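You operate a simulated robot arm through the tools that you are given. There is no shell and no other tool. Be economical: measure what you need, move in short steps, check, and stop when the job is done.

You run a simulated robot arm. Do the job below in one go: nothing can be reset, and whatever is moved stays where it is left.

Task
Take the white tube holder on the top of the prep bench and put it away on the grey mat. Then fetch the big brown-cap bottle and stand it on the bench between the hatch and the light box. Then put the teal-cap vial on the top of the stir bench away on the top of the prep bench. Then push the hatch drawer shut. Then put the beaker of blue water in the floor of the blue tub. Then take the beaker of violet water and put it on top of the brown plugs carton. Then take the small pink-cap bottle on the top of the side table and put it away on the shelf under the wheeled table. Then take the small grey-band bottle labelled "JOB 35" from the shaker table in front of the shaker and leave it on the low shelf under the prep bench. The order counts. Set down upright: big brown-cap bottle, teal-cap vial, beaker of blue water, beaker of violet water, small pink-cap bottle, small grey-band bottle.

Only the result counts: the job must be done as asked and must still hold three seconds after the hand-in. Knocking over, shifting, dropping, spilling or breaking anything else fails it. Lids that push on must go on centred and level and be pressed home; caps that screw on are set level and turned clockwise until they are tight.

Robot
A 6-joint arm with a two-finger gripper on a trunk, on a base that drives. Base frame: it is fixed to the floor where the robot stands at the start and does not move with it; the origin is under the middle of the robot, x ahead of it, y to its left, z up. Units: m, degrees, N and s.
Its first joint turns from -69.0 to 172.0 degrees. Places, roughly: beaker of blue water [0.5, 1.25, 1]; beaker of violet water [0.75, 1.25, 1]; bench between the hatch and the light box (26x20 c [-0.82, -1.74, 0.9]; big brown-cap bottle [0.75, 0.75, 0.25]; floor of the blue tub (18x26 cm) [1.04, -2.3, 0.78]; grey mat (19x29 cm) [-1.18, 1.52, 0.9]; hatch drawer [-0.9, -2.1, 0.9]; low shelf under the prep bench [0.8, -0.3, 0.3]; plugs carton [1, 0.75, 1]; shelf under the wheeled table [-0.3, 4.6, 0.3]; small grey-band bottle [0.25, 2.75, 1]; small pink-cap bottle (6x6x10 cm) [0.4, 1.9, 0.9]; teal-cap vial (4x4x8 cm) [0.8, 0.8, 0.9]; top of the prep bench [0.8, -0.3, 0.8]; white tube holder (8x8x4 cm) [0.8, 0.2, 0.9]. Payload 3 kg.
The tool frame sits at the grasp point (the TCP): z along the fingers, y along the line on which they close. The tips reach 0.03 m beyond it. Largest opening 0.096 m; the body of the gripper starts 0.053 m behind the TCP.
Orientation is that of the tool frame in the base frame, as a unit quaternion [w, x, y, z]. With the fingers straight down and closing along the base's y, the tool's x points along the base's -x, its y along +y and its z along -z.

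Tools
- The arm moves only by the tool nudge_tool. Its argument "deltas" is a list of rows, each a list of 7 numbers: the shift along the tool's x, y, z in m, then the turn, a rotation vector about the tool's x, y, z in degrees, then the finger opening in m, from 0 to 0.096. In form: [[dx, dy, dz, rx, ry, rz, hand], ...]. A call has 1 to 20 rows; each row shifts and turns the commanded pose from where the row before left it, along the tool's axes as they then stand. Rows are played at 5 a second. More than 0.05 m and 8.6 degrees between two rows, or a gripper value outside its range, and nothing of the call is played. A pose out of reach is approached as far as the arm can. The call stops where the force on the tool passes 40 N (or 10 N more than at its start, if that is more) or the arm is blocked; 0.2 s more then pass. Each finger travels about 0.153 m/s and halts on what it meets, pressing with about 44 N; the grip force reading is that of the motor and also rises with nothing between the fingers. The clock runs only during rows and for 0.2 s after the last one: add rows that do not move to give the fingers time. It gives the time, the measured TCP pose, the force on the tool (base axes), the opening and the grip force at its end, in the units of the frame above (readings bear some noise), with the torque about the TCP (base axes, N m) and any sound that the robot's microphone picked up.
- Cameras (640 x 400 px; columns grow to the right, rows downward): "scene" is now at [0.1046, -0.0176, 1.5358]; the picture's right is [-0.36, -0.93, 0.00], its down [-0.85, 0.33, -0.40] and it looks along [0.38, -0.15, -0.92] (base axes); focal length 296 px, centre (320, 200). "wrist" rides on the gripper at [0.073, 0.023, -0.083] in the tool frame; the picture's right is [-0.29, 0.96, 0.00], its down [-0.66, -0.20, -0.72] and it looks along [-0.69, -0.21, 0.69] (tool axes); focal length 247 px, centre (320, 200). There is no depth. A picture from a camera that has moved, and an enlarged one, comes with that camera's place and axes in the base frame and with its lens. The place of the scene camera against the robot may be out by one fixed shift of up to 0.025 m in any direction.
- grab_frame(camera): a new picture of that camera. The clock stands still meanwhile.
- raise_lower(by): slides the trunk up (or, below 0, down) by that many m; the arm and the scene camera ride with it, the base frame stays. It gives what a move gives, with no picture.
- base_move(legs): drives the robot by 1 to 6 legs, each [ahead, left, turn to the left] in m, m and degrees, along the robot's own axes; the way and the turn of a leg run together, so that a leg with both is an arc; at most 1.5 m and 180 degrees a leg. The arm and the cameras ride along, it lands a little off, and it stops where it bumps. It gives what a move gives.
- aim_head(pan, tilt): turns the head with the scene camera to pan (to the left, within 86 degrees either way) and tilt (down, from -29 to 69), counted from straight ahead of the robot. It gives what a move gives.
- inspect(camera, box): a new picture of the part [left, top, right, bottom] of that camera's present view, enlarged. The clock stands still meanwhile.
- job_done(): hands the job in; it is judged then, once.

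Work in short steps. Places have to be worked out from the pictures, the camera data and where the tool is seen: move nearer, look again, correct. Check each grasp and each placing, and mend what went wrong. You have 217 turns and 202 pictures in all, those below and enlarged ones among them. Open the gripper and draw the arm clear of the work before you hand the job in, unless the task says otherwise; then end with one line.

The tools are called after "Request:" as name(argument=value, ...) on one line, values as JSON. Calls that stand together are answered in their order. nudge_tool: Moves the arm, as the interface text tells. Its arguments: {"type":"object","properties":{"deltas":{"type":"array"}},"required":["deltas"]} The other tools are called the same way: raise_lower (by) slides the trunk up or down; base_move (legs) drives the base; aim_head (pan, tilt) turns the head that bears the scene camera; grab_frame (camera) takes a picture; inspect (camera, box) takes an enlarged picture of a part of a camera's view; job_done () hands the job in.

At the start:

```text
clock: 0.0
tool_pos: [0.4962, -0.1488, 1.0408]
tool_rot: [0.001, -0.001, 1.0, -0.001]
wrist_force: [-0.1, 0.3, 0.1]
wrist_torque: [0.02, 0.0, -0.01]
opening: 0.0961
grip_force: 0.0
trunk travel left (down, up): [-0.91, 0.03]
robot x, y, heading: [-0.0005, -0.0027, -0.1]
head pan, tilt: [-21.4, 66.2]
```

scene: 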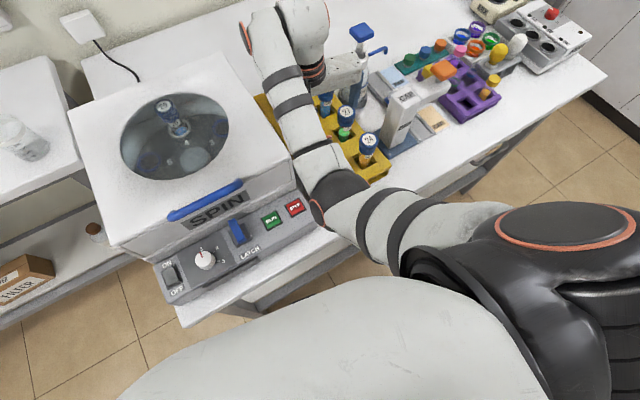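
wrist: 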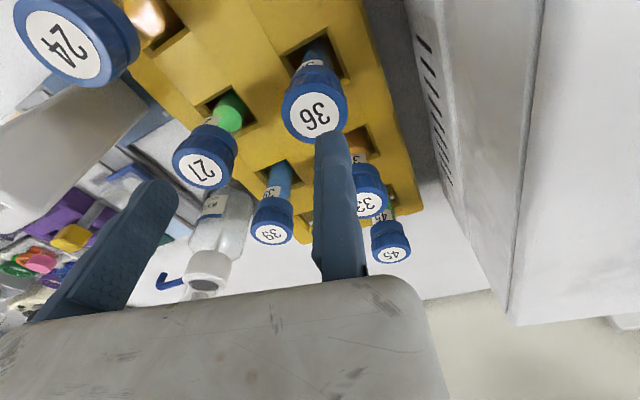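

The arm hovers over the prep bench's tube rack. First I look around with the head to locate the white tube holder and the other places.

Request:
aim_head(pan=0, tilt=35)

Request:
grab_frame(camera="scene")

Request:
aim_head(pan=60, tilt=35)

Request:
grab_frame(camera="scene")

Request:
aim_head(pan=-70, tilt=30)

Request:
grab_frame(camera="scene")

```text
clock: 1.0
tool_pos: [0.4949, -0.1475, 1.0396]
tool_rot: [0.0, 0.0, 1.0, 0.0]
wrist_force: [0.0, 0.2, 0.1]
wrist_torque: [0.02, -0.01, -0.01]
opening: 0.0962
grip_force: 0.0
trunk travel left (down, up): [-0.91, 0.03]
robot x, y, heading: [0.002, -0.0054, 0.3]
head pan, tilt: [0.0, 35.0]
```

```text
199 pictures are left
camera scene: at [0.1375, 0.0039, 1.5768], right [0.0, -1.0, 0.0], down [-0.57, 0.0, -0.82], along [0.82, 0.0, -0.57], focal length 296 px, centre (320, 200)
```

scene: 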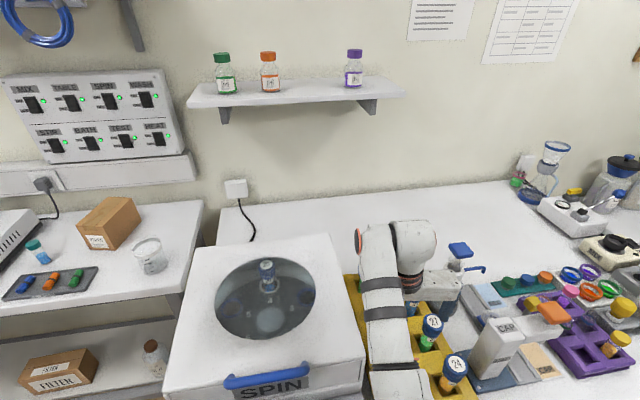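

```text
clock: 2.3
tool_pos: [0.4958, -0.149, 1.0411]
tool_rot: [0.0, 0.0, 1.0, -0.001]
wrist_force: [-0.1, 0.4, -0.3]
wrist_torque: [-0.01, 0.01, -0.03]
opening: 0.0961
grip_force: 0.0
trunk travel left (down, up): [-0.91, 0.03]
robot x, y, heading: [-0.0034, 0.0018, 0.0]
head pan, tilt: [60.0, 35.0]
```

```text
198 pictures are left
camera scene: at [0.0937, 0.0802, 1.5769], right [0.87, -0.5, 0.0], down [-0.29, -0.5, -0.82], along [0.41, 0.71, -0.57], focal length 296 px, centre (320, 200)
```

scene: 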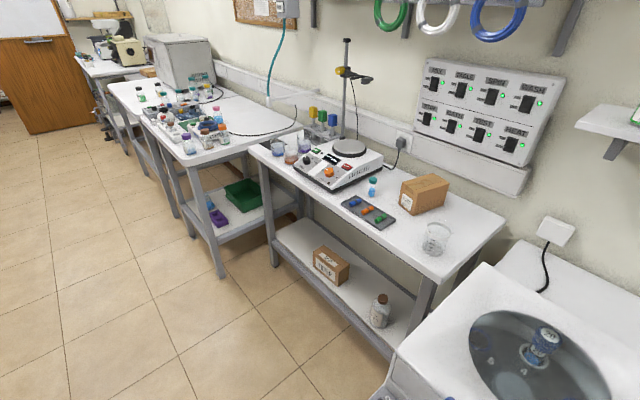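

```text
clock: 4.4
tool_pos: [0.4955, -0.1484, 1.0411]
tool_rot: [0.001, -0.001, 1.0, 0.0]
wrist_force: [0.0, 0.1, 0.6]
wrist_torque: [-0.02, -0.03, 0.02]
opening: 0.0958
grip_force: 0.1
trunk travel left (down, up): [-0.91, 0.03]
robot x, y, heading: [0.0017, 0.001, -0.0]
head pan, tilt: [-70.0, 30.0]
```

```text
197 pictures are left
camera scene: at [0.0805, -0.081, 1.5847], right [-0.94, -0.34, 0.0], down [-0.17, 0.47, -0.87], along [0.3, -0.81, -0.5], focal length 296 px, centre (320, 200)
```

scene: 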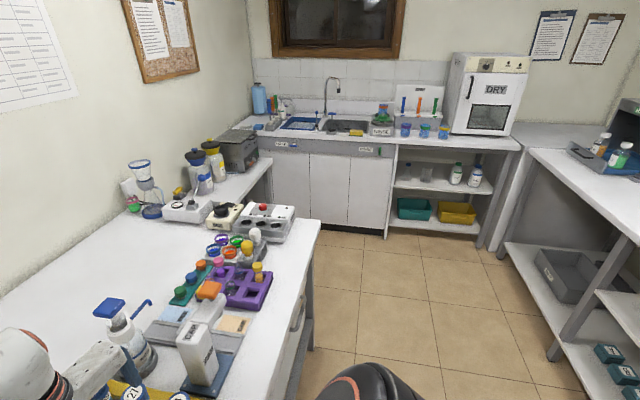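

Hidden area behind the centrifuge is where the holder may be. I raise the tool and swing it left above the centrifuge to look with the wrist camera.

Request:
nudge_tool(deltas=[[0, 0, -0.05, 0, 0, 0, 0.096], [0, 0, -0.05, 0, 0, 0, 0.096], [0, 0, -0.05, 0, 0, 0, 0.096], [0, 0, -0.05, 0, 0, 0, 0.096], [0, 0, -0.05, 0, 0, 0, 0.096], [0, 0, -0.05, 0, 0, 0, 0.096], [0, 0, -0.04, 0, 0, 0, 0.096], [0, 0.05, 0, 0, 0, 0, 0.096], [0, 0.05, 0, 0, 0, 0, 0.096], [0, 0.05, 0, 0, 0, 0, 0.096], [0, 0.05, 0, 0, 0, 0, 0.096], [0, 0.05, 0, 0, 0, 0, 0.096], [0, 0.05, 0, 0, 0, 0, 0.096]])

Request:
grab_frame(camera="wrist")

```text
clock: 7.2
tool_pos: [0.5447, -0.009, 1.315]
tool_rot: [0.0, 0.0, 1.0, 0.0]
wrist_force: [-0.2, -0.5, -0.5]
wrist_torque: [0.03, -0.01, -0.01]
opening: 0.0962
grip_force: 0.1
out of reach, approached as far as the arm can: row 1, 2, 3, 4, 5, 6, 7, 8, 9, 10, 11, 12, 13
trunk travel left (down, up): [-0.91, 0.03]
robot x, y, heading: [-0.0014, 0.0031, -0.1]
head pan, tilt: [-70.0, 30.0]
```

```text
196 pictures are left
camera wrist: at [0.4725, 0.0143, 1.3976], right [0.29, 0.96, 0.0], down [0.66, -0.2, 0.72], along [0.69, -0.21, -0.69], focal length 247 px, centre (320, 200)
```

wrist: 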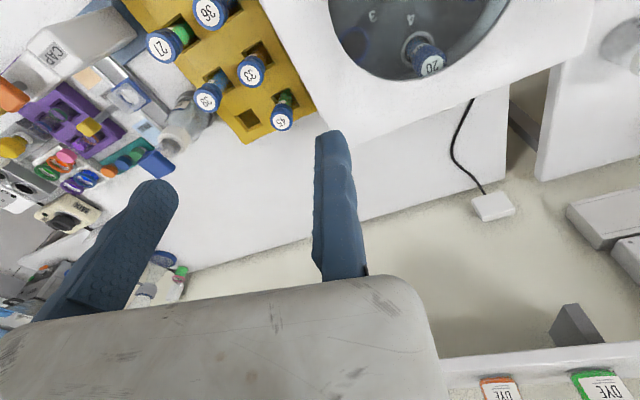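

No holder behind the centrifuge. I zoom the scene camera over the right part of the prep bench.

Request:
aim_head(pan=-45, tilt=45)

Request:
grab_frame(camera="scene")

Request:
inspect(camera="scene", box=[200, 40, 440, 190])

```text
clock: 8.1
tool_pos: [0.5469, -0.0091, 1.3141]
tool_rot: [0.001, -0.001, 1.0, 0.0]
wrist_force: [-0.1, -0.6, 0.0]
wrist_torque: [0.0, 0.0, -0.01]
opening: 0.0958
grip_force: 0.0
trunk travel left (down, up): [-0.91, 0.03]
robot x, y, heading: [-0.0003, 0.0017, 0.0]
head pan, tilt: [-45.0, 45.0]
```

```text
195 pictures are left
camera scene: at [0.107, -0.0536, 1.5621], right [-0.71, -0.71, 0.0], down [-0.5, 0.5, -0.71], along [0.5, -0.5, -0.71], focal length 296 px, centre (320, 200)
```

scene: 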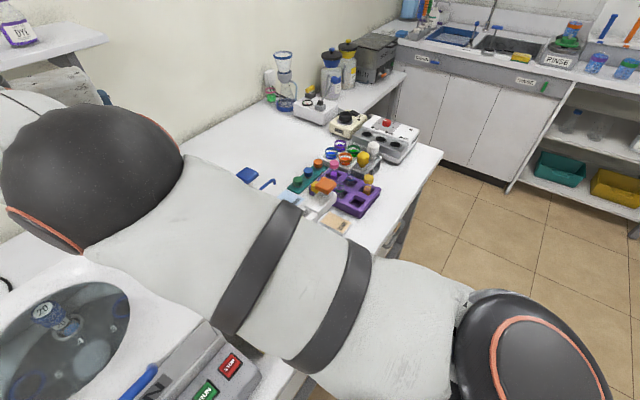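

```text
2.67 times, centred on (320, 115) of scene
camera zoom: at [0.107, -0.0536, 1.5621], right [-0.71, -0.71, 0.0], down [-0.5, 0.5, -0.71], along [0.5, -0.5, -0.71], focal length 790 px, centre (320, 427)
```

zoom: 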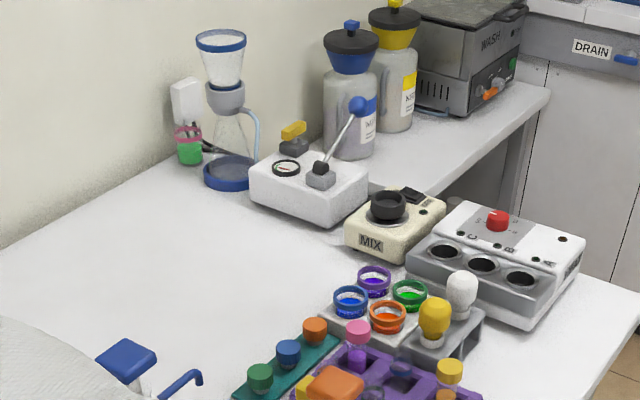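

The holder may be hidden right behind the centrifuge. With the arm high, I drive left along the benches and look back.

Request:
base_move(legs=[[-0.1, 0.0, 0], [0, 0.75, 0]])

Request:
aim_head(pan=-35, tilt=40)

Request:
grab_frame(camera="scene")

Request:
grab_frame(camera="wrist")

```text
clock: 12.9
tool_pos: [0.453, 0.7319, 1.3139]
tool_rot: [0.0, 0.009, 1.0, -0.001]
wrist_force: [0.5, 0.1, 0.3]
wrist_torque: [0.03, 0.01, -0.01]
opening: 0.0961
grip_force: 0.0
trunk travel left (down, up): [-0.91, 0.03]
robot x, y, heading: [-0.0914, 0.7527, -1.2]
head pan, tilt: [-45.0, 45.0]
```

```text
clock: 13.6
tool_pos: [0.4524, 0.7349, 1.3154]
tool_rot: [0.001, 0.008, 1.0, 0.0]
wrist_force: [-0.2, 0.0, 0.3]
wrist_torque: [-0.02, -0.02, 0.0]
opening: 0.0959
grip_force: 0.1
trunk travel left (down, up): [-0.91, 0.03]
robot x, y, heading: [-0.0921, 0.7534, -1.1]
head pan, tilt: [-35.0, 40.0]
```

```text
193 pictures are left
camera scene: at [0.0254, 0.7062, 1.5693], right [-0.59, -0.81, 0.0], down [-0.52, 0.38, -0.77], along [0.62, -0.45, -0.64], focal length 296 px, centre (320, 200)
```

scene: 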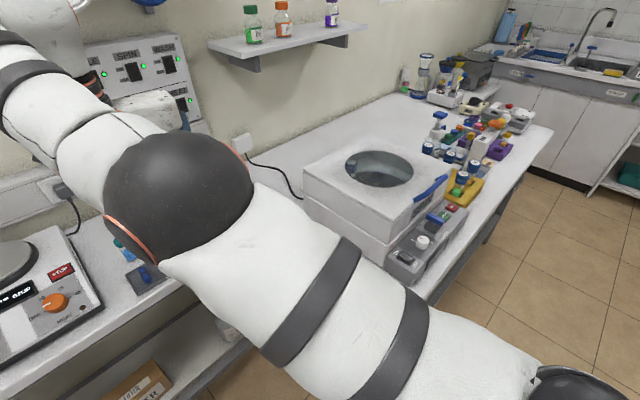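

```text
192 pictures are left
camera wrist: at [0.3803, 0.7587, 1.3975], right [0.31, 0.95, 0.0], down [0.66, -0.21, 0.72], along [0.69, -0.22, -0.69], focal length 247 px, centre (320, 200)
```

wrist: 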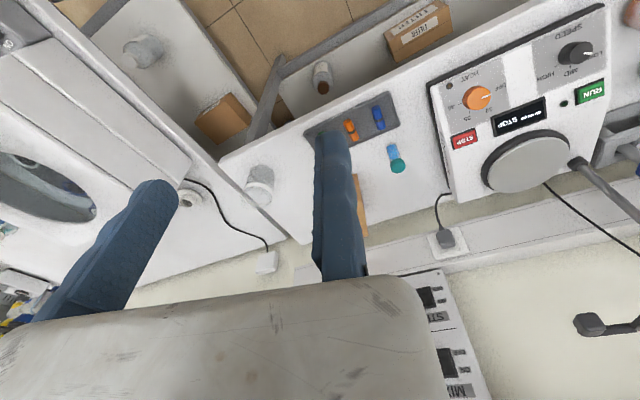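

A small object sits behind the centrifuge in the wrist view; I enlarge it.

Request:
inspect(camera="wrist", box=[120, 130, 320, 290])

Request:
inspect(camera="scene", box=[240, 100, 440, 225])

Request:
inspect(camera="wrist", box=[100, 0, 460, 220])

```text
2.50 times, centred on (220, 210) of wrist
camera zoom: at [0.3803, 0.7587, 1.3975], right [0.31, 0.95, 0.0], down [0.66, -0.21, 0.72], along [0.69, -0.22, -0.69], focal length 617 px, centre (570, 175)
```

zoom: 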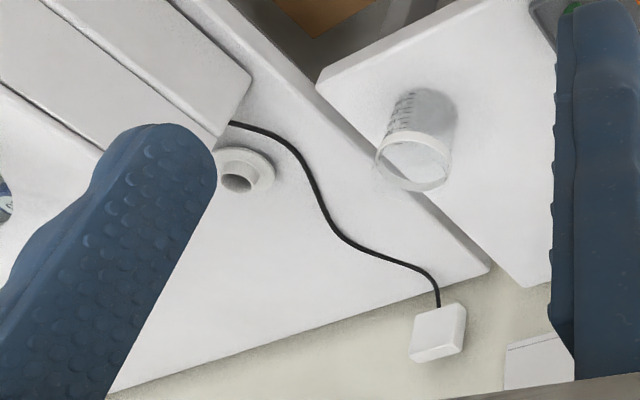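

```text
3.20 times, centred on (340, 162) of scene
camera zoom: at [0.0254, 0.7062, 1.5693], right [-0.59, -0.81, 0.0], down [-0.52, 0.38, -0.77], along [0.62, -0.45, -0.64], focal length 949 px, centre (256, 320)
```

zoom: 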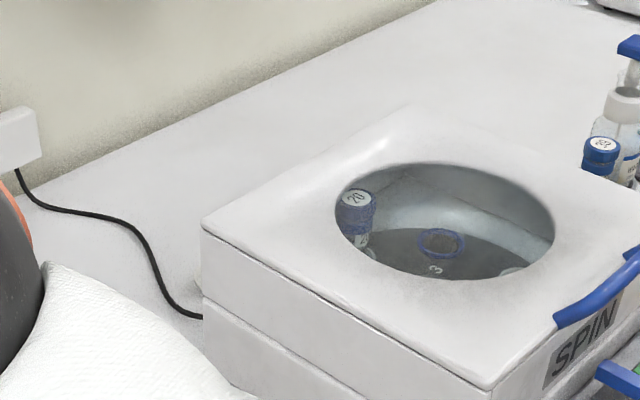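

```text
1.78 times, centred on (280, 110) of wrist
camera zoom: at [0.3803, 0.7587, 1.3975], right [0.31, 0.95, 0.0], down [0.66, -0.21, 0.72], along [0.69, -0.22, -0.69], focal length 439 px, centre (391, 360)
```

zoom: 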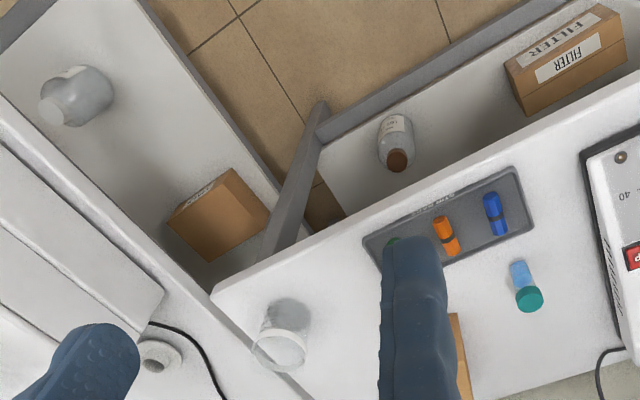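

The round white holder is behind the centrifuge near (0.76, 0.23); the big brown-cap bottle is on the shelf below the stir bench. I probe the arm's reach from here: trunk down a bit, then tool forward.

Request:
raise_lower(by=-0.15)

Request:
nudge_tool(deltas=[[-0.05, 0, 0, 0, 0, 0, 0.096], [-0.05, 0, 0, 0, 0, 0, 0.096], [-0.05, 0, 0, 0, 0, 0, 0.096], [-0.05, 0, 0, 0, 0, 0, 0.096]])

```text
clock: 15.4
tool_pos: [0.4528, 0.7346, 1.1657]
tool_rot: [0.001, 0.009, 1.0, 0.0]
wrist_force: [-0.2, 0.6, -0.4]
wrist_torque: [-0.01, -0.01, -0.02]
opening: 0.0956
grip_force: 0.1
trunk travel left (down, up): [-0.76, 0.18]
robot x, y, heading: [-0.0957, 0.7517, -1.1]
head pan, tilt: [-35.0, 40.0]
```

```text
clock: 16.4
tool_pos: [0.4722, 0.701, 1.1389]
tool_rot: [0.001, 0.009, 1.0, 0.001]
wrist_force: [0.1, 0.4, 0.2]
wrist_torque: [-0.02, -0.02, -0.03]
opening: 0.0963
grip_force: 0.0
out of reach, approached as far as the arm can: row 1, 2, 3, 4
trunk travel left (down, up): [-0.76, 0.18]
robot x, y, heading: [-0.0921, 0.7543, -0.8]
head pan, tilt: [-35.0, 40.0]
```

I test individual directions to understand the limits: straight down first, then back toward the robot.

Request:
nudge_tool(deltas=[[0, 0, 0.04, 0, 0, 0, 0.096], [0, 0, 0, 0, 0, 0, 0.096]])

Request:
nudge_tool(deltas=[[0.05, 0, 0, 0, 0, 0, 0.096], [0, 0, 0, 0, 0, 0, 0.096]])

Request:
nudge_tool(deltas=[[0, -0.05, 0, 0, 0, 0, 0.096], [0, 0, 0, 0, 0, 0, 0.096]])

Request:
aim_head(pan=-20, tilt=69)

Request:
grab_frame(camera="scene")

```text
clock: 17.0
tool_pos: [0.477, 0.7015, 1.1003]
tool_rot: [0.0, 0.008, 1.0, 0.0]
wrist_force: [-0.3, -0.2, -0.6]
wrist_torque: [0.01, 0.01, -0.02]
opening: 0.0958
grip_force: 0.0
out of reach, approached as far as the arm can: row 1
trunk travel left (down, up): [-0.76, 0.18]
robot x, y, heading: [-0.0922, 0.7576, -0.8]
head pan, tilt: [-35.0, 40.0]
```

```text
clock: 17.6
tool_pos: [0.4729, 0.7137, 1.1118]
tool_rot: [0.0, 0.009, 1.0, 0.0]
wrist_force: [-0.1, 0.1, -0.9]
wrist_torque: [-0.03, 0.03, -0.02]
opening: 0.0961
grip_force: 0.0
out of reach, approached as far as the arm can: row 1
trunk travel left (down, up): [-0.76, 0.18]
robot x, y, heading: [-0.0959, 0.7545, -1.1]
head pan, tilt: [-35.0, 40.0]
```

```text
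clock: 18.2
tool_pos: [0.4822, 0.6657, 1.1139]
tool_rot: [0.0, 0.009, 1.0, -0.001]
wrist_force: [0.6, -0.7, 0.2]
wrist_torque: [-0.02, 0.0, 0.01]
opening: 0.0958
grip_force: 0.1
out of reach, approached as far as the arm can: row 1
trunk travel left (down, up): [-0.76, 0.18]
robot x, y, heading: [-0.0907, 0.7479, -1.0]
head pan, tilt: [-35.0, 40.0]
```

```text
clock: 19.1
tool_pos: [0.4816, 0.6661, 1.1148]
tool_rot: [0.0, 0.009, 1.0, 0.0]
wrist_force: [-0.3, 0.5, 0.0]
wrist_torque: [0.02, -0.01, 0.01]
opening: 0.0958
grip_force: 0.0
trunk travel left (down, up): [-0.76, 0.18]
robot x, y, heading: [-0.0936, 0.7512, -1.2]
head pan, tilt: [-20.0, 68.8]
```

```text
188 pictures are left
camera scene: at [0.0089, 0.7356, 1.3833], right [-0.36, -0.93, 0.0], down [-0.87, 0.33, -0.36], along [0.34, -0.13, -0.93], focal length 296 px, centre (320, 200)
```

scene: 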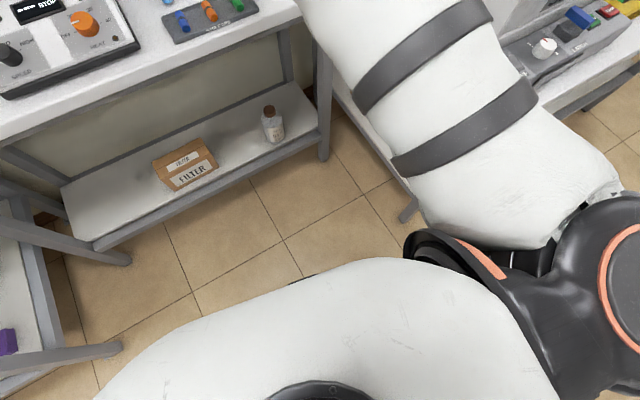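

I look at the arm's posture itself to see which limit blocks it.

Request:
aim_head(pan=-15, tilt=40)

Request:
grab_frame(camera="scene")

Request:
nudge_tool(deltas=[[0.05, 0, 0, 0, 0, 0, 0.096], [0.05, 0, 0, 0, 0, 0, 0.096], [0.05, 0, 0, 0, 0, 0, 0.096], [0, 0, 0, 0, 0, 0, 0.096]])

Request:
grab_frame(camera="scene")

```text
clock: 20.0
tool_pos: [0.4824, 0.6653, 1.1128]
tool_rot: [-0.001, 0.009, 1.0, 0.0]
wrist_force: [0.7, -0.6, 0.3]
wrist_torque: [0.01, 0.04, 0.0]
opening: 0.0961
grip_force: 0.0
trunk travel left (down, up): [-0.76, 0.18]
robot x, y, heading: [-0.0961, 0.7532, -0.8]
head pan, tilt: [-15.0, 40.0]
```

```text
187 pictures are left
camera scene: at [0.0383, 0.7324, 1.4193], right [-0.28, -0.96, 0.0], down [-0.62, 0.18, -0.77], along [0.74, -0.21, -0.64], focal length 296 px, centre (320, 200)
```

scene: 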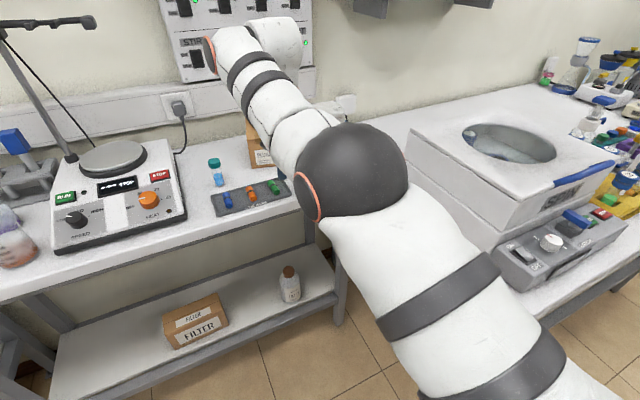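

```text
clock: 21.0
tool_pos: [0.4681, 0.6943, 1.1466]
tool_rot: [0.0, 0.009, 1.0, 0.0]
wrist_force: [0.4, 0.4, -0.7]
wrist_torque: [-0.01, -0.02, 0.0]
opening: 0.096
grip_force: 0.1
out of reach, approached as far as the arm can: row 1, 2, 3
trunk travel left (down, up): [-0.76, 0.18]
robot x, y, heading: [-0.0955, 0.7522, -1.2]
head pan, tilt: [-15.0, 40.0]
```

```text
186 pictures are left
camera scene: at [0.0387, 0.7322, 1.4193], right [-0.28, -0.96, 0.0], down [-0.62, 0.18, -0.77], along [0.74, -0.21, -0.64], focal length 296 px, centre (320, 200)
```

scene: 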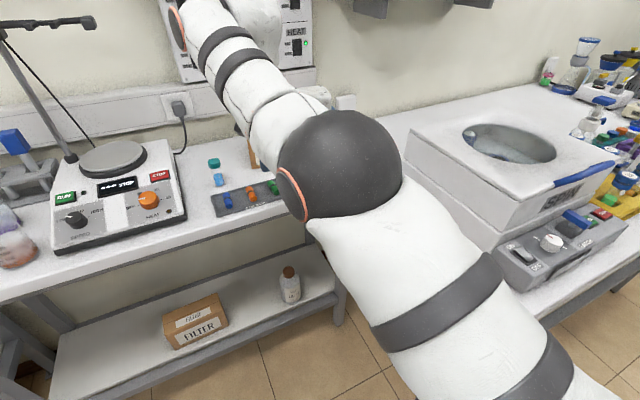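

Motions stay on a thin shell: one arm joint seems frozen, so trunk and base must act as the other axes. I raise the trunk and drive into the alcove before the stir bench, turned toward the holder.

Request:
raise_lower(by=0.15)

Request:
base_move(legs=[[0.36, -0.12, 0], [0, 0, -33]])

Request:
grab_frame(camera="wrist")

Request:
aim_head(pan=20, tilt=55)

Request:
grab_frame(camera="scene")

```text
clock: 22.8
tool_pos: [0.4684, 0.694, 1.2952]
tool_rot: [0.0, 0.009, 1.0, 0.0]
wrist_force: [0.0, -0.3, 0.4]
wrist_torque: [-0.01, 0.0, 0.0]
opening: 0.0959
grip_force: 0.2
trunk travel left (down, up): [-0.91, 0.03]
robot x, y, heading: [-0.094, 0.7562, -1.2]
head pan, tilt: [-15.0, 40.0]
```

```text
clock: 26.8
tool_pos: [0.7029, 0.2731, 1.2963]
tool_rot: [0.0, 0.294, 0.956, 0.0]
wrist_force: [-0.4, 0.5, -0.4]
wrist_torque: [0.0, 0.03, 0.01]
opening: 0.0962
grip_force: 0.1
trunk travel left (down, up): [-0.91, 0.03]
robot x, y, heading: [0.2639, 0.6262, -34.4]
head pan, tilt: [-15.0, 40.0]
```

```text
185 pictures are left
camera wrist: at [0.6546, 0.3329, 1.3797], right [0.78, 0.63, 0.0], down [0.43, -0.54, 0.72], along [0.45, -0.56, -0.69], focal length 247 px, centre (320, 200)
```

wrist: 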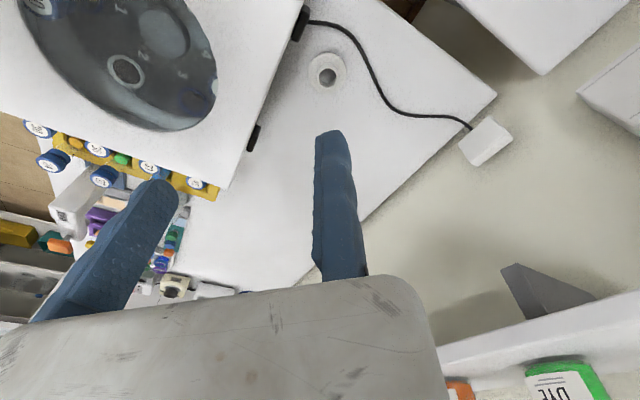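

```text
clock: 27.8
tool_pos: [0.7026, 0.2714, 1.2956]
tool_rot: [0.001, 0.294, 0.956, 0.0]
wrist_force: [-0.5, 0.7, 0.7]
wrist_torque: [-0.01, -0.02, 0.02]
opening: 0.0959
grip_force: 0.0
trunk travel left (down, up): [-0.91, 0.03]
robot x, y, heading: [0.266, 0.6277, -34.3]
head pan, tilt: [20.0, 55.0]
```

```text
184 pictures are left
camera scene: at [0.376, 0.5864, 1.5487], right [-0.25, -0.97, 0.0], down [-0.79, 0.2, -0.57], along [0.56, -0.14, -0.82], focal length 296 px, centre (320, 200)
```

scene: 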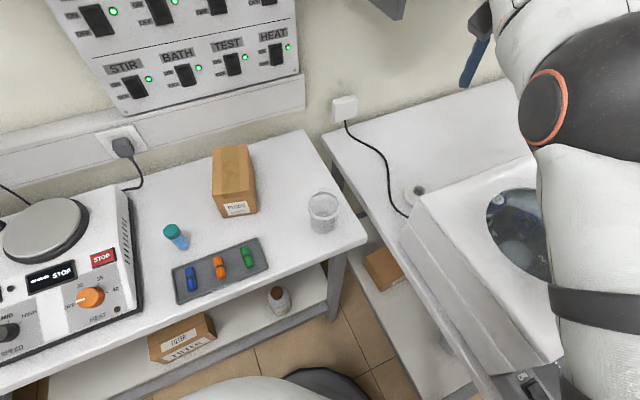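

The holder's hole triangulates to about (0.765, 0.217), top near z 0.905. I drive 0.09 forward, then lower the tool with the arm alone to learn the shell shape.

Request:
base_move(legs=[[0.09, -0.01, 0]])

Request:
nudge_tool(deltas=[[0, 0, 0.05, 0, 0, 0, 0.096], [0, 0, 0.05, 0, 0, 0, 0.096], [0, 0, 0.05, 0, 0, 0, 0.096], [0, 0, 0, 0, 0, 0, 0.096]])

Request:
aim_head(pan=-5, tilt=45)

Request:
grab_frame(camera="scene")

Request:
grab_frame(camera="wrist")

```text
clock: 28.9
tool_pos: [0.7687, 0.2152, 1.299]
tool_rot: [0.002, 0.293, 0.956, 0.0]
wrist_force: [0.0, 0.0, 0.0]
wrist_torque: [-0.04, -0.01, -0.03]
opening: 0.0959
grip_force: 0.2
trunk travel left (down, up): [-0.91, 0.03]
robot x, y, heading: [0.3355, 0.5678, -34.2]
head pan, tilt: [20.0, 55.0]
```

```text
clock: 29.9
tool_pos: [0.7905, 0.205, 1.1503]
tool_rot: [0.001, 0.294, 0.956, 0.0]
wrist_force: [-0.3, -0.3, -0.8]
wrist_torque: [0.0, -0.01, -0.01]
opening: 0.0959
grip_force: 0.1
out of reach, approached as far as the arm can: row 1, 2
trunk travel left (down, up): [-0.91, 0.03]
robot x, y, heading: [0.3306, 0.5707, -34.5]
head pan, tilt: [20.0, 55.0]
```

```text
clock: 30.8
tool_pos: [0.7914, 0.2047, 1.1502]
tool_rot: [0.0, 0.295, 0.956, 0.0]
wrist_force: [-0.6, 0.0, -1.1]
wrist_torque: [0.0, 0.0, -0.01]
opening: 0.0962
grip_force: 0.0
trunk travel left (down, up): [-0.91, 0.03]
robot x, y, heading: [0.3347, 0.5661, -34.1]
head pan, tilt: [-5.0, 45.0]
```

```text
183 pictures are left
camera scene: at [0.4382, 0.4939, 1.562], right [-0.63, -0.78, 0.0], down [-0.55, 0.45, -0.71], along [0.55, -0.45, -0.71], focal length 296 px, centre (320, 200)
```

scene: 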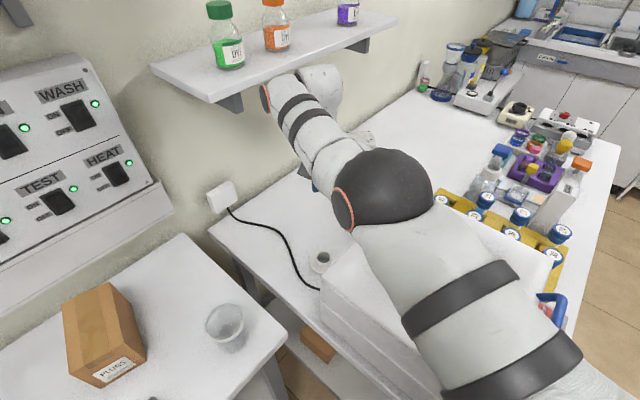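

```text
182 pictures are left
camera wrist: at [0.7444, 0.2649, 1.2332], right [0.78, 0.63, 0.0], down [0.43, -0.54, 0.72], along [0.45, -0.56, -0.69], focal length 247 px, centre (320, 200)
```

wrist: 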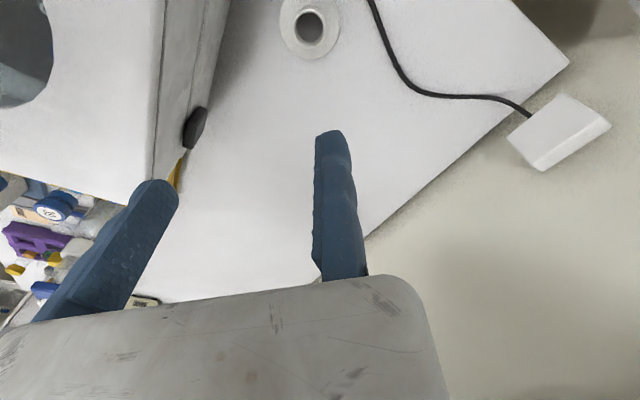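

Row 3 was within reach this time. I probe small forward and backward moves here to see whether the arm is free now.

Request:
nudge_tool(deltas=[[-0.02, 0, 0, 0, 0, 0, 0.096], [0, 0, 0, 0, 0, 0, 0.096]])

Request:
nudge_tool(deltas=[[0.04, 0, 0, 0, 0, 0, 0.096], [0, 0, 0, 0, 0, 0, 0.096]])

Request:
nudge_tool(deltas=[[0, 0, -0.04, 0, 0, 0, 0.096], [0, 0, 0, 0, 0, 0, 0.096]])

```text
clock: 31.4
tool_pos: [0.7925, 0.198, 1.1495]
tool_rot: [0.002, 0.295, 0.955, -0.001]
wrist_force: [-0.9, -0.1, 0.9]
wrist_torque: [0.03, -0.02, 0.02]
opening: 0.0961
grip_force: 0.1
out of reach, approached as far as the arm can: row 1
trunk travel left (down, up): [-0.91, 0.03]
robot x, y, heading: [0.3384, 0.57, -34.2]
head pan, tilt: [-5.0, 45.0]
```

```text
clock: 32.0
tool_pos: [0.7923, 0.2064, 1.1499]
tool_rot: [0.0, 0.294, 0.956, 0.0]
wrist_force: [0.1, -0.2, 0.7]
wrist_torque: [-0.01, 0.01, 0.0]
opening: 0.0955
grip_force: 0.1
out of reach, approached as far as the arm can: row 1
trunk travel left (down, up): [-0.91, 0.03]
robot x, y, heading: [0.3372, 0.5699, -34.3]
head pan, tilt: [-5.0, 45.0]
```

```text
clock: 32.6
tool_pos: [0.7932, 0.2049, 1.1914]
tool_rot: [0.0, 0.294, 0.956, 0.0]
wrist_force: [-0.6, -0.4, -0.8]
wrist_torque: [0.04, 0.0, -0.03]
opening: 0.0961
grip_force: 0.0
trunk travel left (down, up): [-0.91, 0.03]
robot x, y, heading: [0.3345, 0.5716, -34.3]
head pan, tilt: [-5.0, 45.0]
```

Confirmed: it acts as a fixed-elbow-height arm. Lower in the shell the elbow stays higher above the tool, which clears the centrifuge (top ≈1.05). I lower by 0.17 with the arm.

Request:
nudge_tool(deltas=[[0, 0, 0.05, 0, 0, 0, 0.096], [0, 0, 0.05, 0, 0, 0, 0.096], [0, 0, 0.05, 0, 0, 0, 0.096], [0, 0, 0.02, 0, 0, 0, 0.096], [0, 0, 0, 0, 0, 0, 0.096]])

Request:
grab_frame(camera="wrist")

Request:
grab_frame(camera="scene")

```text
clock: 33.8
tool_pos: [0.7779, 0.2058, 1.0219]
tool_rot: [0.0, 0.294, 0.956, 0.0]
wrist_force: [-0.9, 0.4, 0.4]
wrist_torque: [0.01, 0.04, 0.03]
opening: 0.0961
grip_force: 0.0
out of reach, approached as far as the arm can: row 3, 4
trunk travel left (down, up): [-0.91, 0.03]
robot x, y, heading: [0.3357, 0.57, -34.0]
head pan, tilt: [-5.0, 45.0]
```

```text
181 pictures are left
camera wrist: at [0.73, 0.2654, 1.1048], right [0.78, 0.63, 0.0], down [0.43, -0.54, 0.72], along [0.45, -0.56, -0.69], focal length 247 px, centre (320, 200)
```

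wrist: 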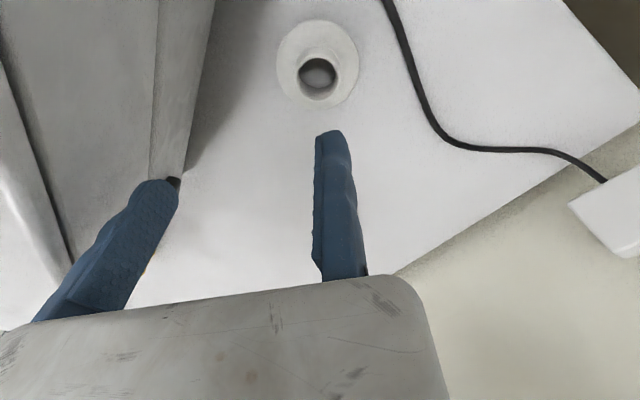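

```text
180 pictures are left
camera scene: at [0.4382, 0.4938, 1.5621], right [-0.63, -0.77, 0.0], down [-0.55, 0.45, -0.71], along [0.55, -0.45, -0.71], focal length 296 px, centre (320, 200)
```

scene: 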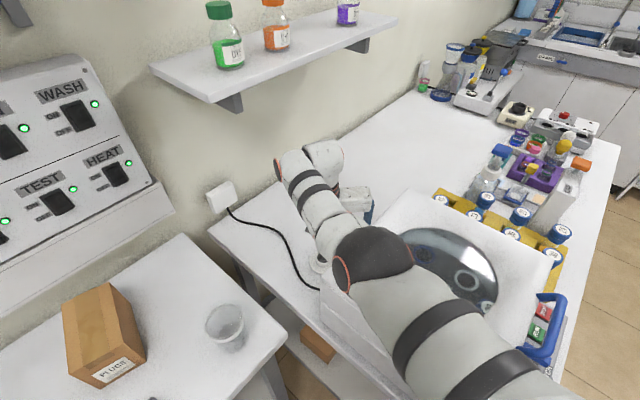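

The elbow would come too close to the centrifuge lid from this side. I raise, re-park the robot further left (about (0.31,0.73), heading −10°) and will swing the arm to the right so it passes over the gap instead.

Request:
nudge_tool(deltas=[[0, 0, -0.05, 0, 0, 0, 0.096], [0, 0, -0.05, 0, 0, 0, 0.096], [0, 0, -0.05, 0, 0, 0, 0.096], [0, 0, -0.03, 0, 0, 0, 0.096], [0, 0, 0, 0, 0, 0, 0.096]])

Request:
raise_lower(by=0.03)

Request:
base_move(legs=[[0, 0, 24], [-0.05, 0.155, 0]])

Request:
nudge_tool(deltas=[[0, -0.04, 0, 0, 0, -3, 0.096], [0, -0.04, 0, 0, 0, -3, 0.096], [0, -0.04, 0, 0, 0, -3, 0.096], [0, -0.04, 0, 0, 0, -3, 0.096], [0, -0.04, 0, 0, 0, -3, 0.096], [0, 0, 0, 0, 0, 0, 0.096]])

```text
clock: 35.0
tool_pos: [0.7784, 0.2041, 1.2005]
tool_rot: [-0.001, 0.293, 0.956, 0.0]
wrist_force: [0.2, -0.1, 0.7]
wrist_torque: [0.02, -0.01, 0.01]
opening: 0.0959
grip_force: 0.0
trunk travel left (down, up): [-0.91, 0.03]
robot x, y, heading: [0.3321, 0.5669, -34.1]
head pan, tilt: [-5.0, 45.0]
```

```text
clock: 35.7
tool_pos: [0.7782, 0.206, 1.231]
tool_rot: [0.0, 0.294, 0.956, 0.0]
wrist_force: [-0.5, 0.2, -0.4]
wrist_torque: [-0.03, -0.01, 0.0]
opening: 0.0959
grip_force: 0.0
trunk travel left (down, up): [-0.94, 0.0]
robot x, y, heading: [0.3345, 0.57, -34.3]
head pan, tilt: [-5.0, 45.0]
```

```text
clock: 37.1
tool_pos: [0.8585, 0.3386, 1.2316]
tool_rot: [-0.004, 0.165, 0.986, -0.006]
wrist_force: [-2.2, 0.4, -0.1]
wrist_torque: [-0.09, -0.3, 0.06]
opening: 0.0961
grip_force: 0.0
trunk travel left (down, up): [-0.94, 0.0]
robot x, y, heading: [0.332, 0.5678, -18.0]
head pan, tilt: [-5.0, 45.0]
stopped in leg 1: the force on the tool passed its limit at 78 N (the readings are from after the stop); the commanded pose is now the measured one
```

```text
clock: 38.5
tool_pos: [0.8152, 0.1456, 1.2326]
tool_rot: [-0.004, 0.036, 0.999, -0.006]
wrist_force: [1.0, 0.4, 0.3]
wrist_torque: [-0.01, 0.04, 0.04]
opening: 0.0961
grip_force: 0.1
out of reach, approached as far as the arm can: row 1, 5
trunk travel left (down, up): [-0.94, 0.0]
robot x, y, heading: [0.3338, 0.5703, -17.9]
head pan, tilt: [-5.0, 45.0]
```

The hand hit something while turning, probably the dye shelf. I look right away at what happened.

Request:
aim_head(pan=5, tilt=30)

Request:
grab_frame(camera="scene")

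Request:
grab_frame(camera="wrist")

```text
clock: 39.3
tool_pos: [0.8154, 0.1467, 1.2308]
tool_rot: [-0.004, 0.036, 0.999, -0.006]
wrist_force: [0.4, -0.6, 0.3]
wrist_torque: [-0.02, 0.02, -0.02]
opening: 0.096
grip_force: 0.2
trunk travel left (down, up): [-0.94, 0.0]
robot x, y, heading: [0.3321, 0.5682, -17.8]
head pan, tilt: [5.0, 30.0]
```

```text
179 pictures are left
camera scene: at [0.4696, 0.5379, 1.6143], right [-0.22, -0.97, 0.0], down [-0.49, 0.11, -0.87], along [0.84, -0.19, -0.5], focal length 296 px, centre (320, 200)
```

scene: 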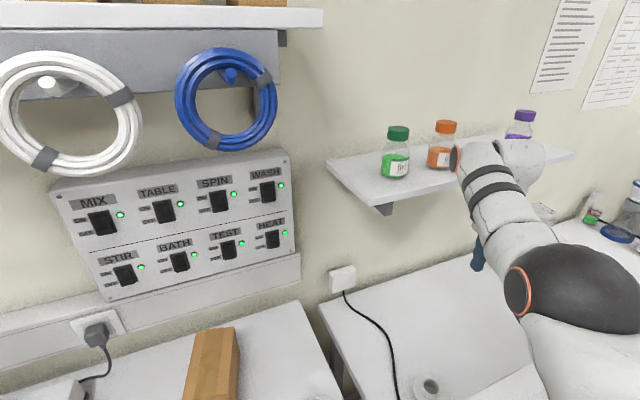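

```text
178 pictures are left
camera wrist: at [0.7445, 0.1746, 1.3147], right [0.36, 0.93, -0.01], down [0.65, -0.24, 0.72], along [0.67, -0.27, -0.69], focal length 247 px, centre (320, 200)
```

wrist: 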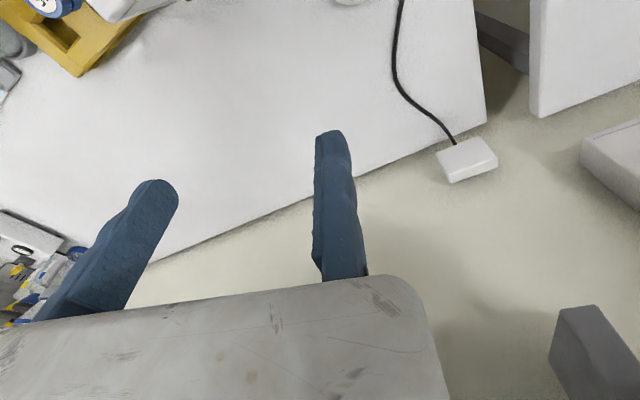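

Shelf and bottles are unharmed. I back away from the shelf, then shift left and turn a little.

Request:
base_move(legs=[[-0.12, 0, 0], [0, 0.14, 0], [0, 0, 8]])

Request:
aim_head(pan=-20, tilt=50)

Request:
grab_frame(camera="scene")

```text
clock: 42.0
tool_pos: [0.7985, 0.3828, 1.2305]
tool_rot: [-0.004, -0.037, 0.999, -0.005]
wrist_force: [-0.8, -0.1, 0.3]
wrist_torque: [0.0, 0.04, 0.03]
opening: 0.096
grip_force: 0.0
trunk travel left (down, up): [-0.94, 0.0]
robot x, y, heading: [0.2624, 0.7357, -9.9]
head pan, tilt: [5.0, 30.0]
```

```text
clock: 42.9
tool_pos: [0.7993, 0.3852, 1.2318]
tool_rot: [-0.004, -0.036, 0.999, -0.006]
wrist_force: [0.4, -1.0, 0.5]
wrist_torque: [0.03, -0.04, -0.06]
opening: 0.0962
grip_force: 0.1
trunk travel left (down, up): [-0.94, 0.0]
robot x, y, heading: [0.2631, 0.7382, -9.5]
head pan, tilt: [-20.0, 50.0]
```

```text
177 pictures are left
camera scene: at [0.3787, 0.6943, 1.5849], right [-0.5, -0.87, 0.0], down [-0.67, 0.38, -0.64], along [0.56, -0.32, -0.77], focal length 296 px, centre (320, 200)
```

scene: 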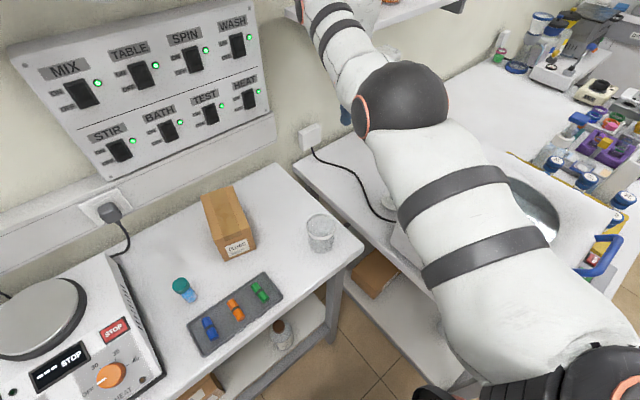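

Arm now reaches over the gap. I swing the arm right about the shoulder while yawing the tool clockwise so its camera side faces away from the centrifuge.

Request:
nudge_tool(deltas=[[0.0105, -0.0208, 0, 0, 0, 6, 0.096], [0.0082, -0.0218, 0, 0, 0, 6, 0.096], [0.0059, -0.0225, 0, 0, 0, 6, 0.096], [0.0035, -0.0231, 0, 0, 0, 6, 0.096], [0.0011, -0.0233, 0, 0, 0, 6, 0.096], [-0.0013, -0.0232, 0, 0, 0, 6, 0.096], [-0.0038, -0.023, 0, 0, 0, 6, 0.096], [0, 0, 0, 0, 0, 0, 0.096]])

Request:
grab_frame(camera="wrist")

Request:
grab_frame(camera="scene")

```text
clock: 44.7
tool_pos: [0.7266, 0.245, 1.2326]
tool_rot: [-0.002, 0.324, 0.946, -0.007]
wrist_force: [-0.7, -0.7, 0.8]
wrist_torque: [0.01, -0.01, -0.03]
opening: 0.0959
grip_force: 0.1
out of reach, approached as far as the arm can: row 5, 6, 7
trunk travel left (down, up): [-0.94, 0.0]
robot x, y, heading: [0.2612, 0.7388, -9.9]
head pan, tilt: [-20.0, 50.0]
```

```text
176 pictures are left
camera wrist: at [0.6828, 0.3097, 1.3154], right [0.82, 0.57, -0.01], down [0.4, -0.56, 0.73], along [0.41, -0.6, -0.69], focal length 247 px, centre (320, 200)
```

wrist: 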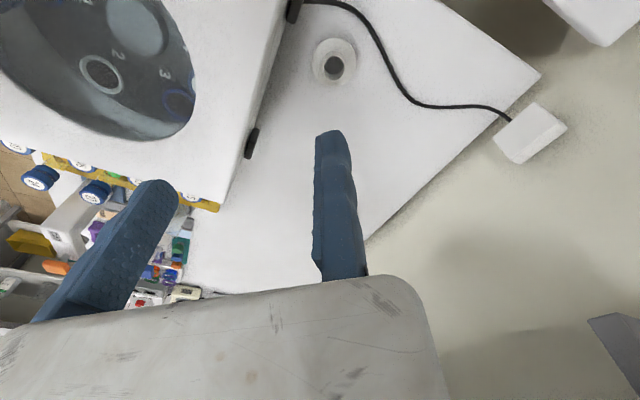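

```text
175 pictures are left
camera scene: at [0.3788, 0.6942, 1.5848], right [-0.5, -0.87, 0.0], down [-0.67, 0.38, -0.64], along [0.56, -0.32, -0.77], focal length 296 px, centre (320, 200)
```

scene: 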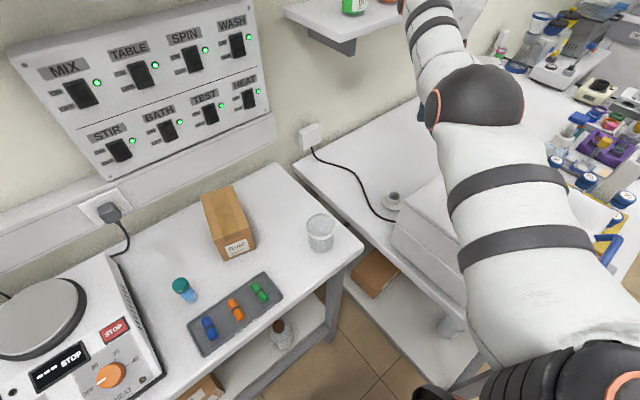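

The straight-down approach leaves the elbow over the lid. I instead tilt the hand ~35° so the wrist sits further left of the centrifuge: yaw so the fingers close along the wall normal, then tilt.

Request:
nudge_tool(deltas=[[0, 0, 0, 0, 0, 7.3, 0.096], [0, 0, 0, 0, 0, 7.3, 0.096], [0, 0, 0, 0, 0, 7.3, 0.096], [0, 0, 0, 0, 0, 7.3, 0.096], [0, 0, 0, 0, 0, 7.3, 0.096], [0, 0, 0, 0, 0, 7.3, 0.096], [0, 0, 0, 0, -7, 0, 0.096], [0, 0, 0, 0, -7, 0, 0.096], [0, 0, 0, 0, -7, 0, 0.096], [0, 0, 0, 0, -7, 0, 0.096], [0, 0, 0, 0, -7, 0, 0.096], [0, 0, 0, 0, 0, 0, 0.096]])

Request:
grab_frame(camera="wrist")

Request:
grab_frame(camera="scene")

```text
clock: 47.3
tool_pos: [0.7252, 0.2455, 1.2313]
tool_rot: [0.229, 0.622, 0.721, -0.204]
wrist_force: [-0.3, -0.1, -1.0]
wrist_torque: [-0.01, -0.03, -0.02]
opening: 0.096
grip_force: 0.1
trunk travel left (down, up): [-0.94, 0.0]
robot x, y, heading: [0.2604, 0.7361, -9.7]
head pan, tilt: [-20.0, 50.0]
```

```text
174 pictures are left
camera wrist: at [0.7323, 0.3558, 1.2565], right [0.98, -0.1, 0.16], down [-0.17, -0.14, 0.97], along [-0.07, -0.99, -0.16], focal length 247 px, centre (320, 200)
```

wrist: 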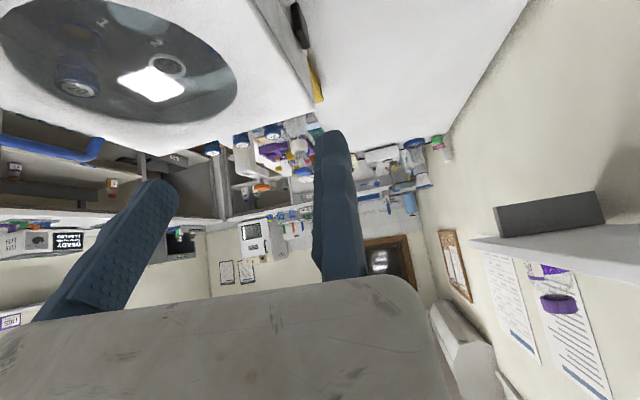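

```text
173 pictures are left
camera scene: at [0.3783, 0.6935, 1.5849], right [-0.5, -0.87, 0.0], down [-0.67, 0.38, -0.64], along [0.56, -0.32, -0.77], focal length 296 px, centre (320, 200)
```

scene: 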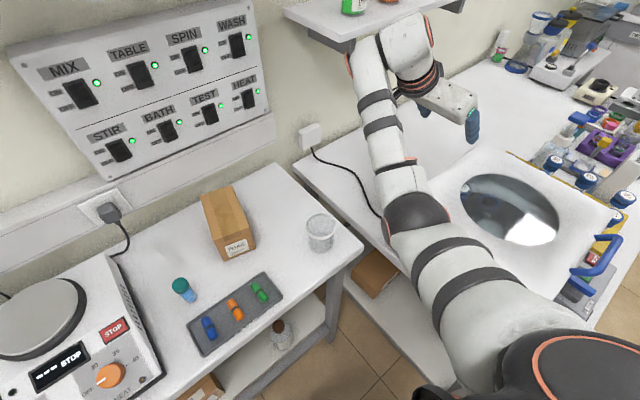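

Now the pose is held exactly and the elbow is over the gap. I shift above the holder and lower to about z 1.03 with the arm, then look.

Request:
nudge_tool(deltas=[[-0.032, 0.04, 0.0225, 0, 0, 0, 0.096], [0.0292, 0, 0.0407, 0, 0, 0, 0.096], [0.0292, 0, 0.0407, 0, 0, 0, 0.096], [0.0292, 0, 0.0407, 0, 0, 0, 0.096], [0.0292, 0, 0.0407, 0, 0, 0, 0.096], [0, 0, 0, 0, 0, 0, 0.096]])

Request:
grab_frame(camera="wrist")

Request:
grab_frame(camera="scene")

```text
refused: row 1 steps farther than a row can; nothing moved
```

```text
172 pictures are left
camera wrist: at [0.7323, 0.3558, 1.2565], right [0.98, -0.1, 0.16], down [-0.17, -0.14, 0.97], along [-0.07, -0.99, -0.16], focal length 247 px, centre (320, 200)
```

wrist: 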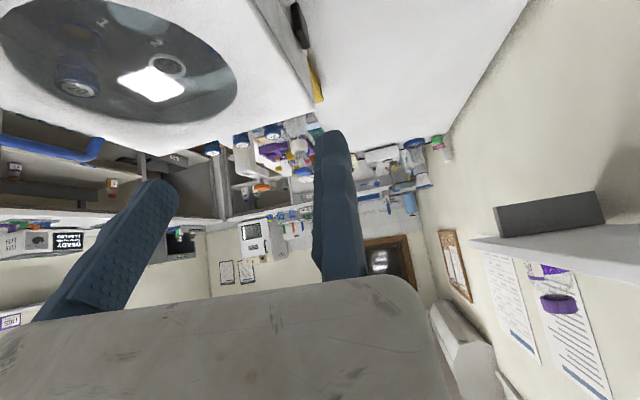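

```text
171 pictures are left
camera scene: at [0.3783, 0.6935, 1.5849], right [-0.5, -0.87, 0.0], down [-0.67, 0.38, -0.64], along [0.56, -0.32, -0.77], focal length 296 px, centre (320, 200)
```

scene: 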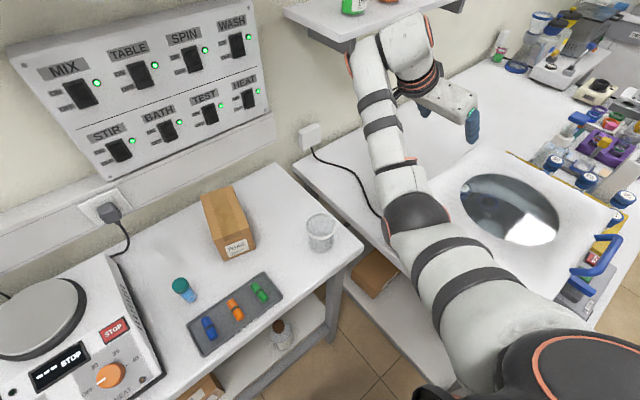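

The shift was slightly too long for one row; I split it.

Request:
nudge_tool(deltas=[[-0.016, 0.02, 0.0112, 0, 0, 0, 0.096], [-0.016, 0.02, 0.0113, 0, 0, 0, 0.096], [0.029, 0, 0.0402, 0, 0, 0, 0.096], [0.029, 0, 0.0402, 0, 0, 0, 0.096], [0.029, 0, 0.0402, 0, 0, 0, 0.096], [0.029, 0, 0.0402, 0, 0, 0, 0.096], [0, 0, 0, 0, 0, 0, 0.096]])

Request:
grab_frame(camera="wrist")

Request:
grab_frame(camera="scene")

```text
clock: 48.6
tool_pos: [0.7696, 0.2141, 1.08]
tool_rot: [0.238, 0.617, 0.72, -0.212]
wrist_force: [-1.4, 21.4, 23.5]
wrist_torque: [0.32, 2.84, -2.46]
opening: 0.0961
grip_force: 0.0
out of reach, approached as far as the arm can: row 6
trunk travel left (down, up): [-0.94, 0.0]
robot x, y, heading: [0.2615, 0.7354, -9.7]
head pan, tilt: [-20.0, 50.0]
stopped in row 6: the force on the tool passed its limit at 45 N (the readings are from after the stop); the commanded pose is now the measured one
```

```text
170 pictures are left
camera wrist: at [0.7758, 0.3258, 1.1012], right [0.98, -0.09, 0.17], down [-0.18, -0.12, 0.98], along [-0.07, -0.99, -0.13], focal length 247 px, centre (320, 200)
```

wrist: 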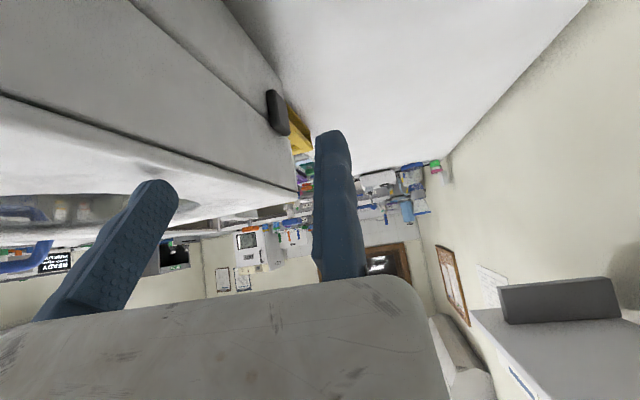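

```text
169 pictures are left
camera scene: at [0.3753, 0.6989, 1.5852], right [-0.5, -0.87, 0.0], down [-0.66, 0.38, -0.65], along [0.56, -0.32, -0.76], focal length 296 px, centre (320, 200)
```

scene: 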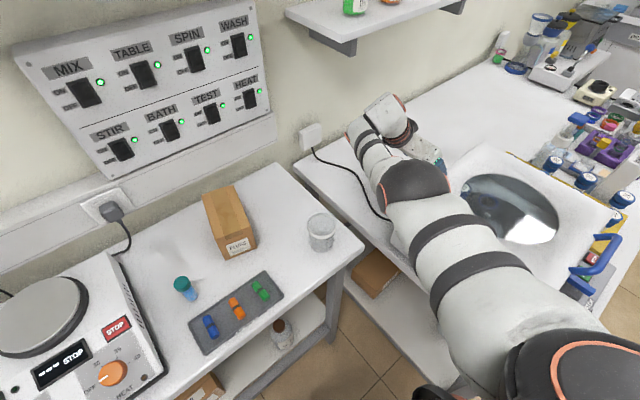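

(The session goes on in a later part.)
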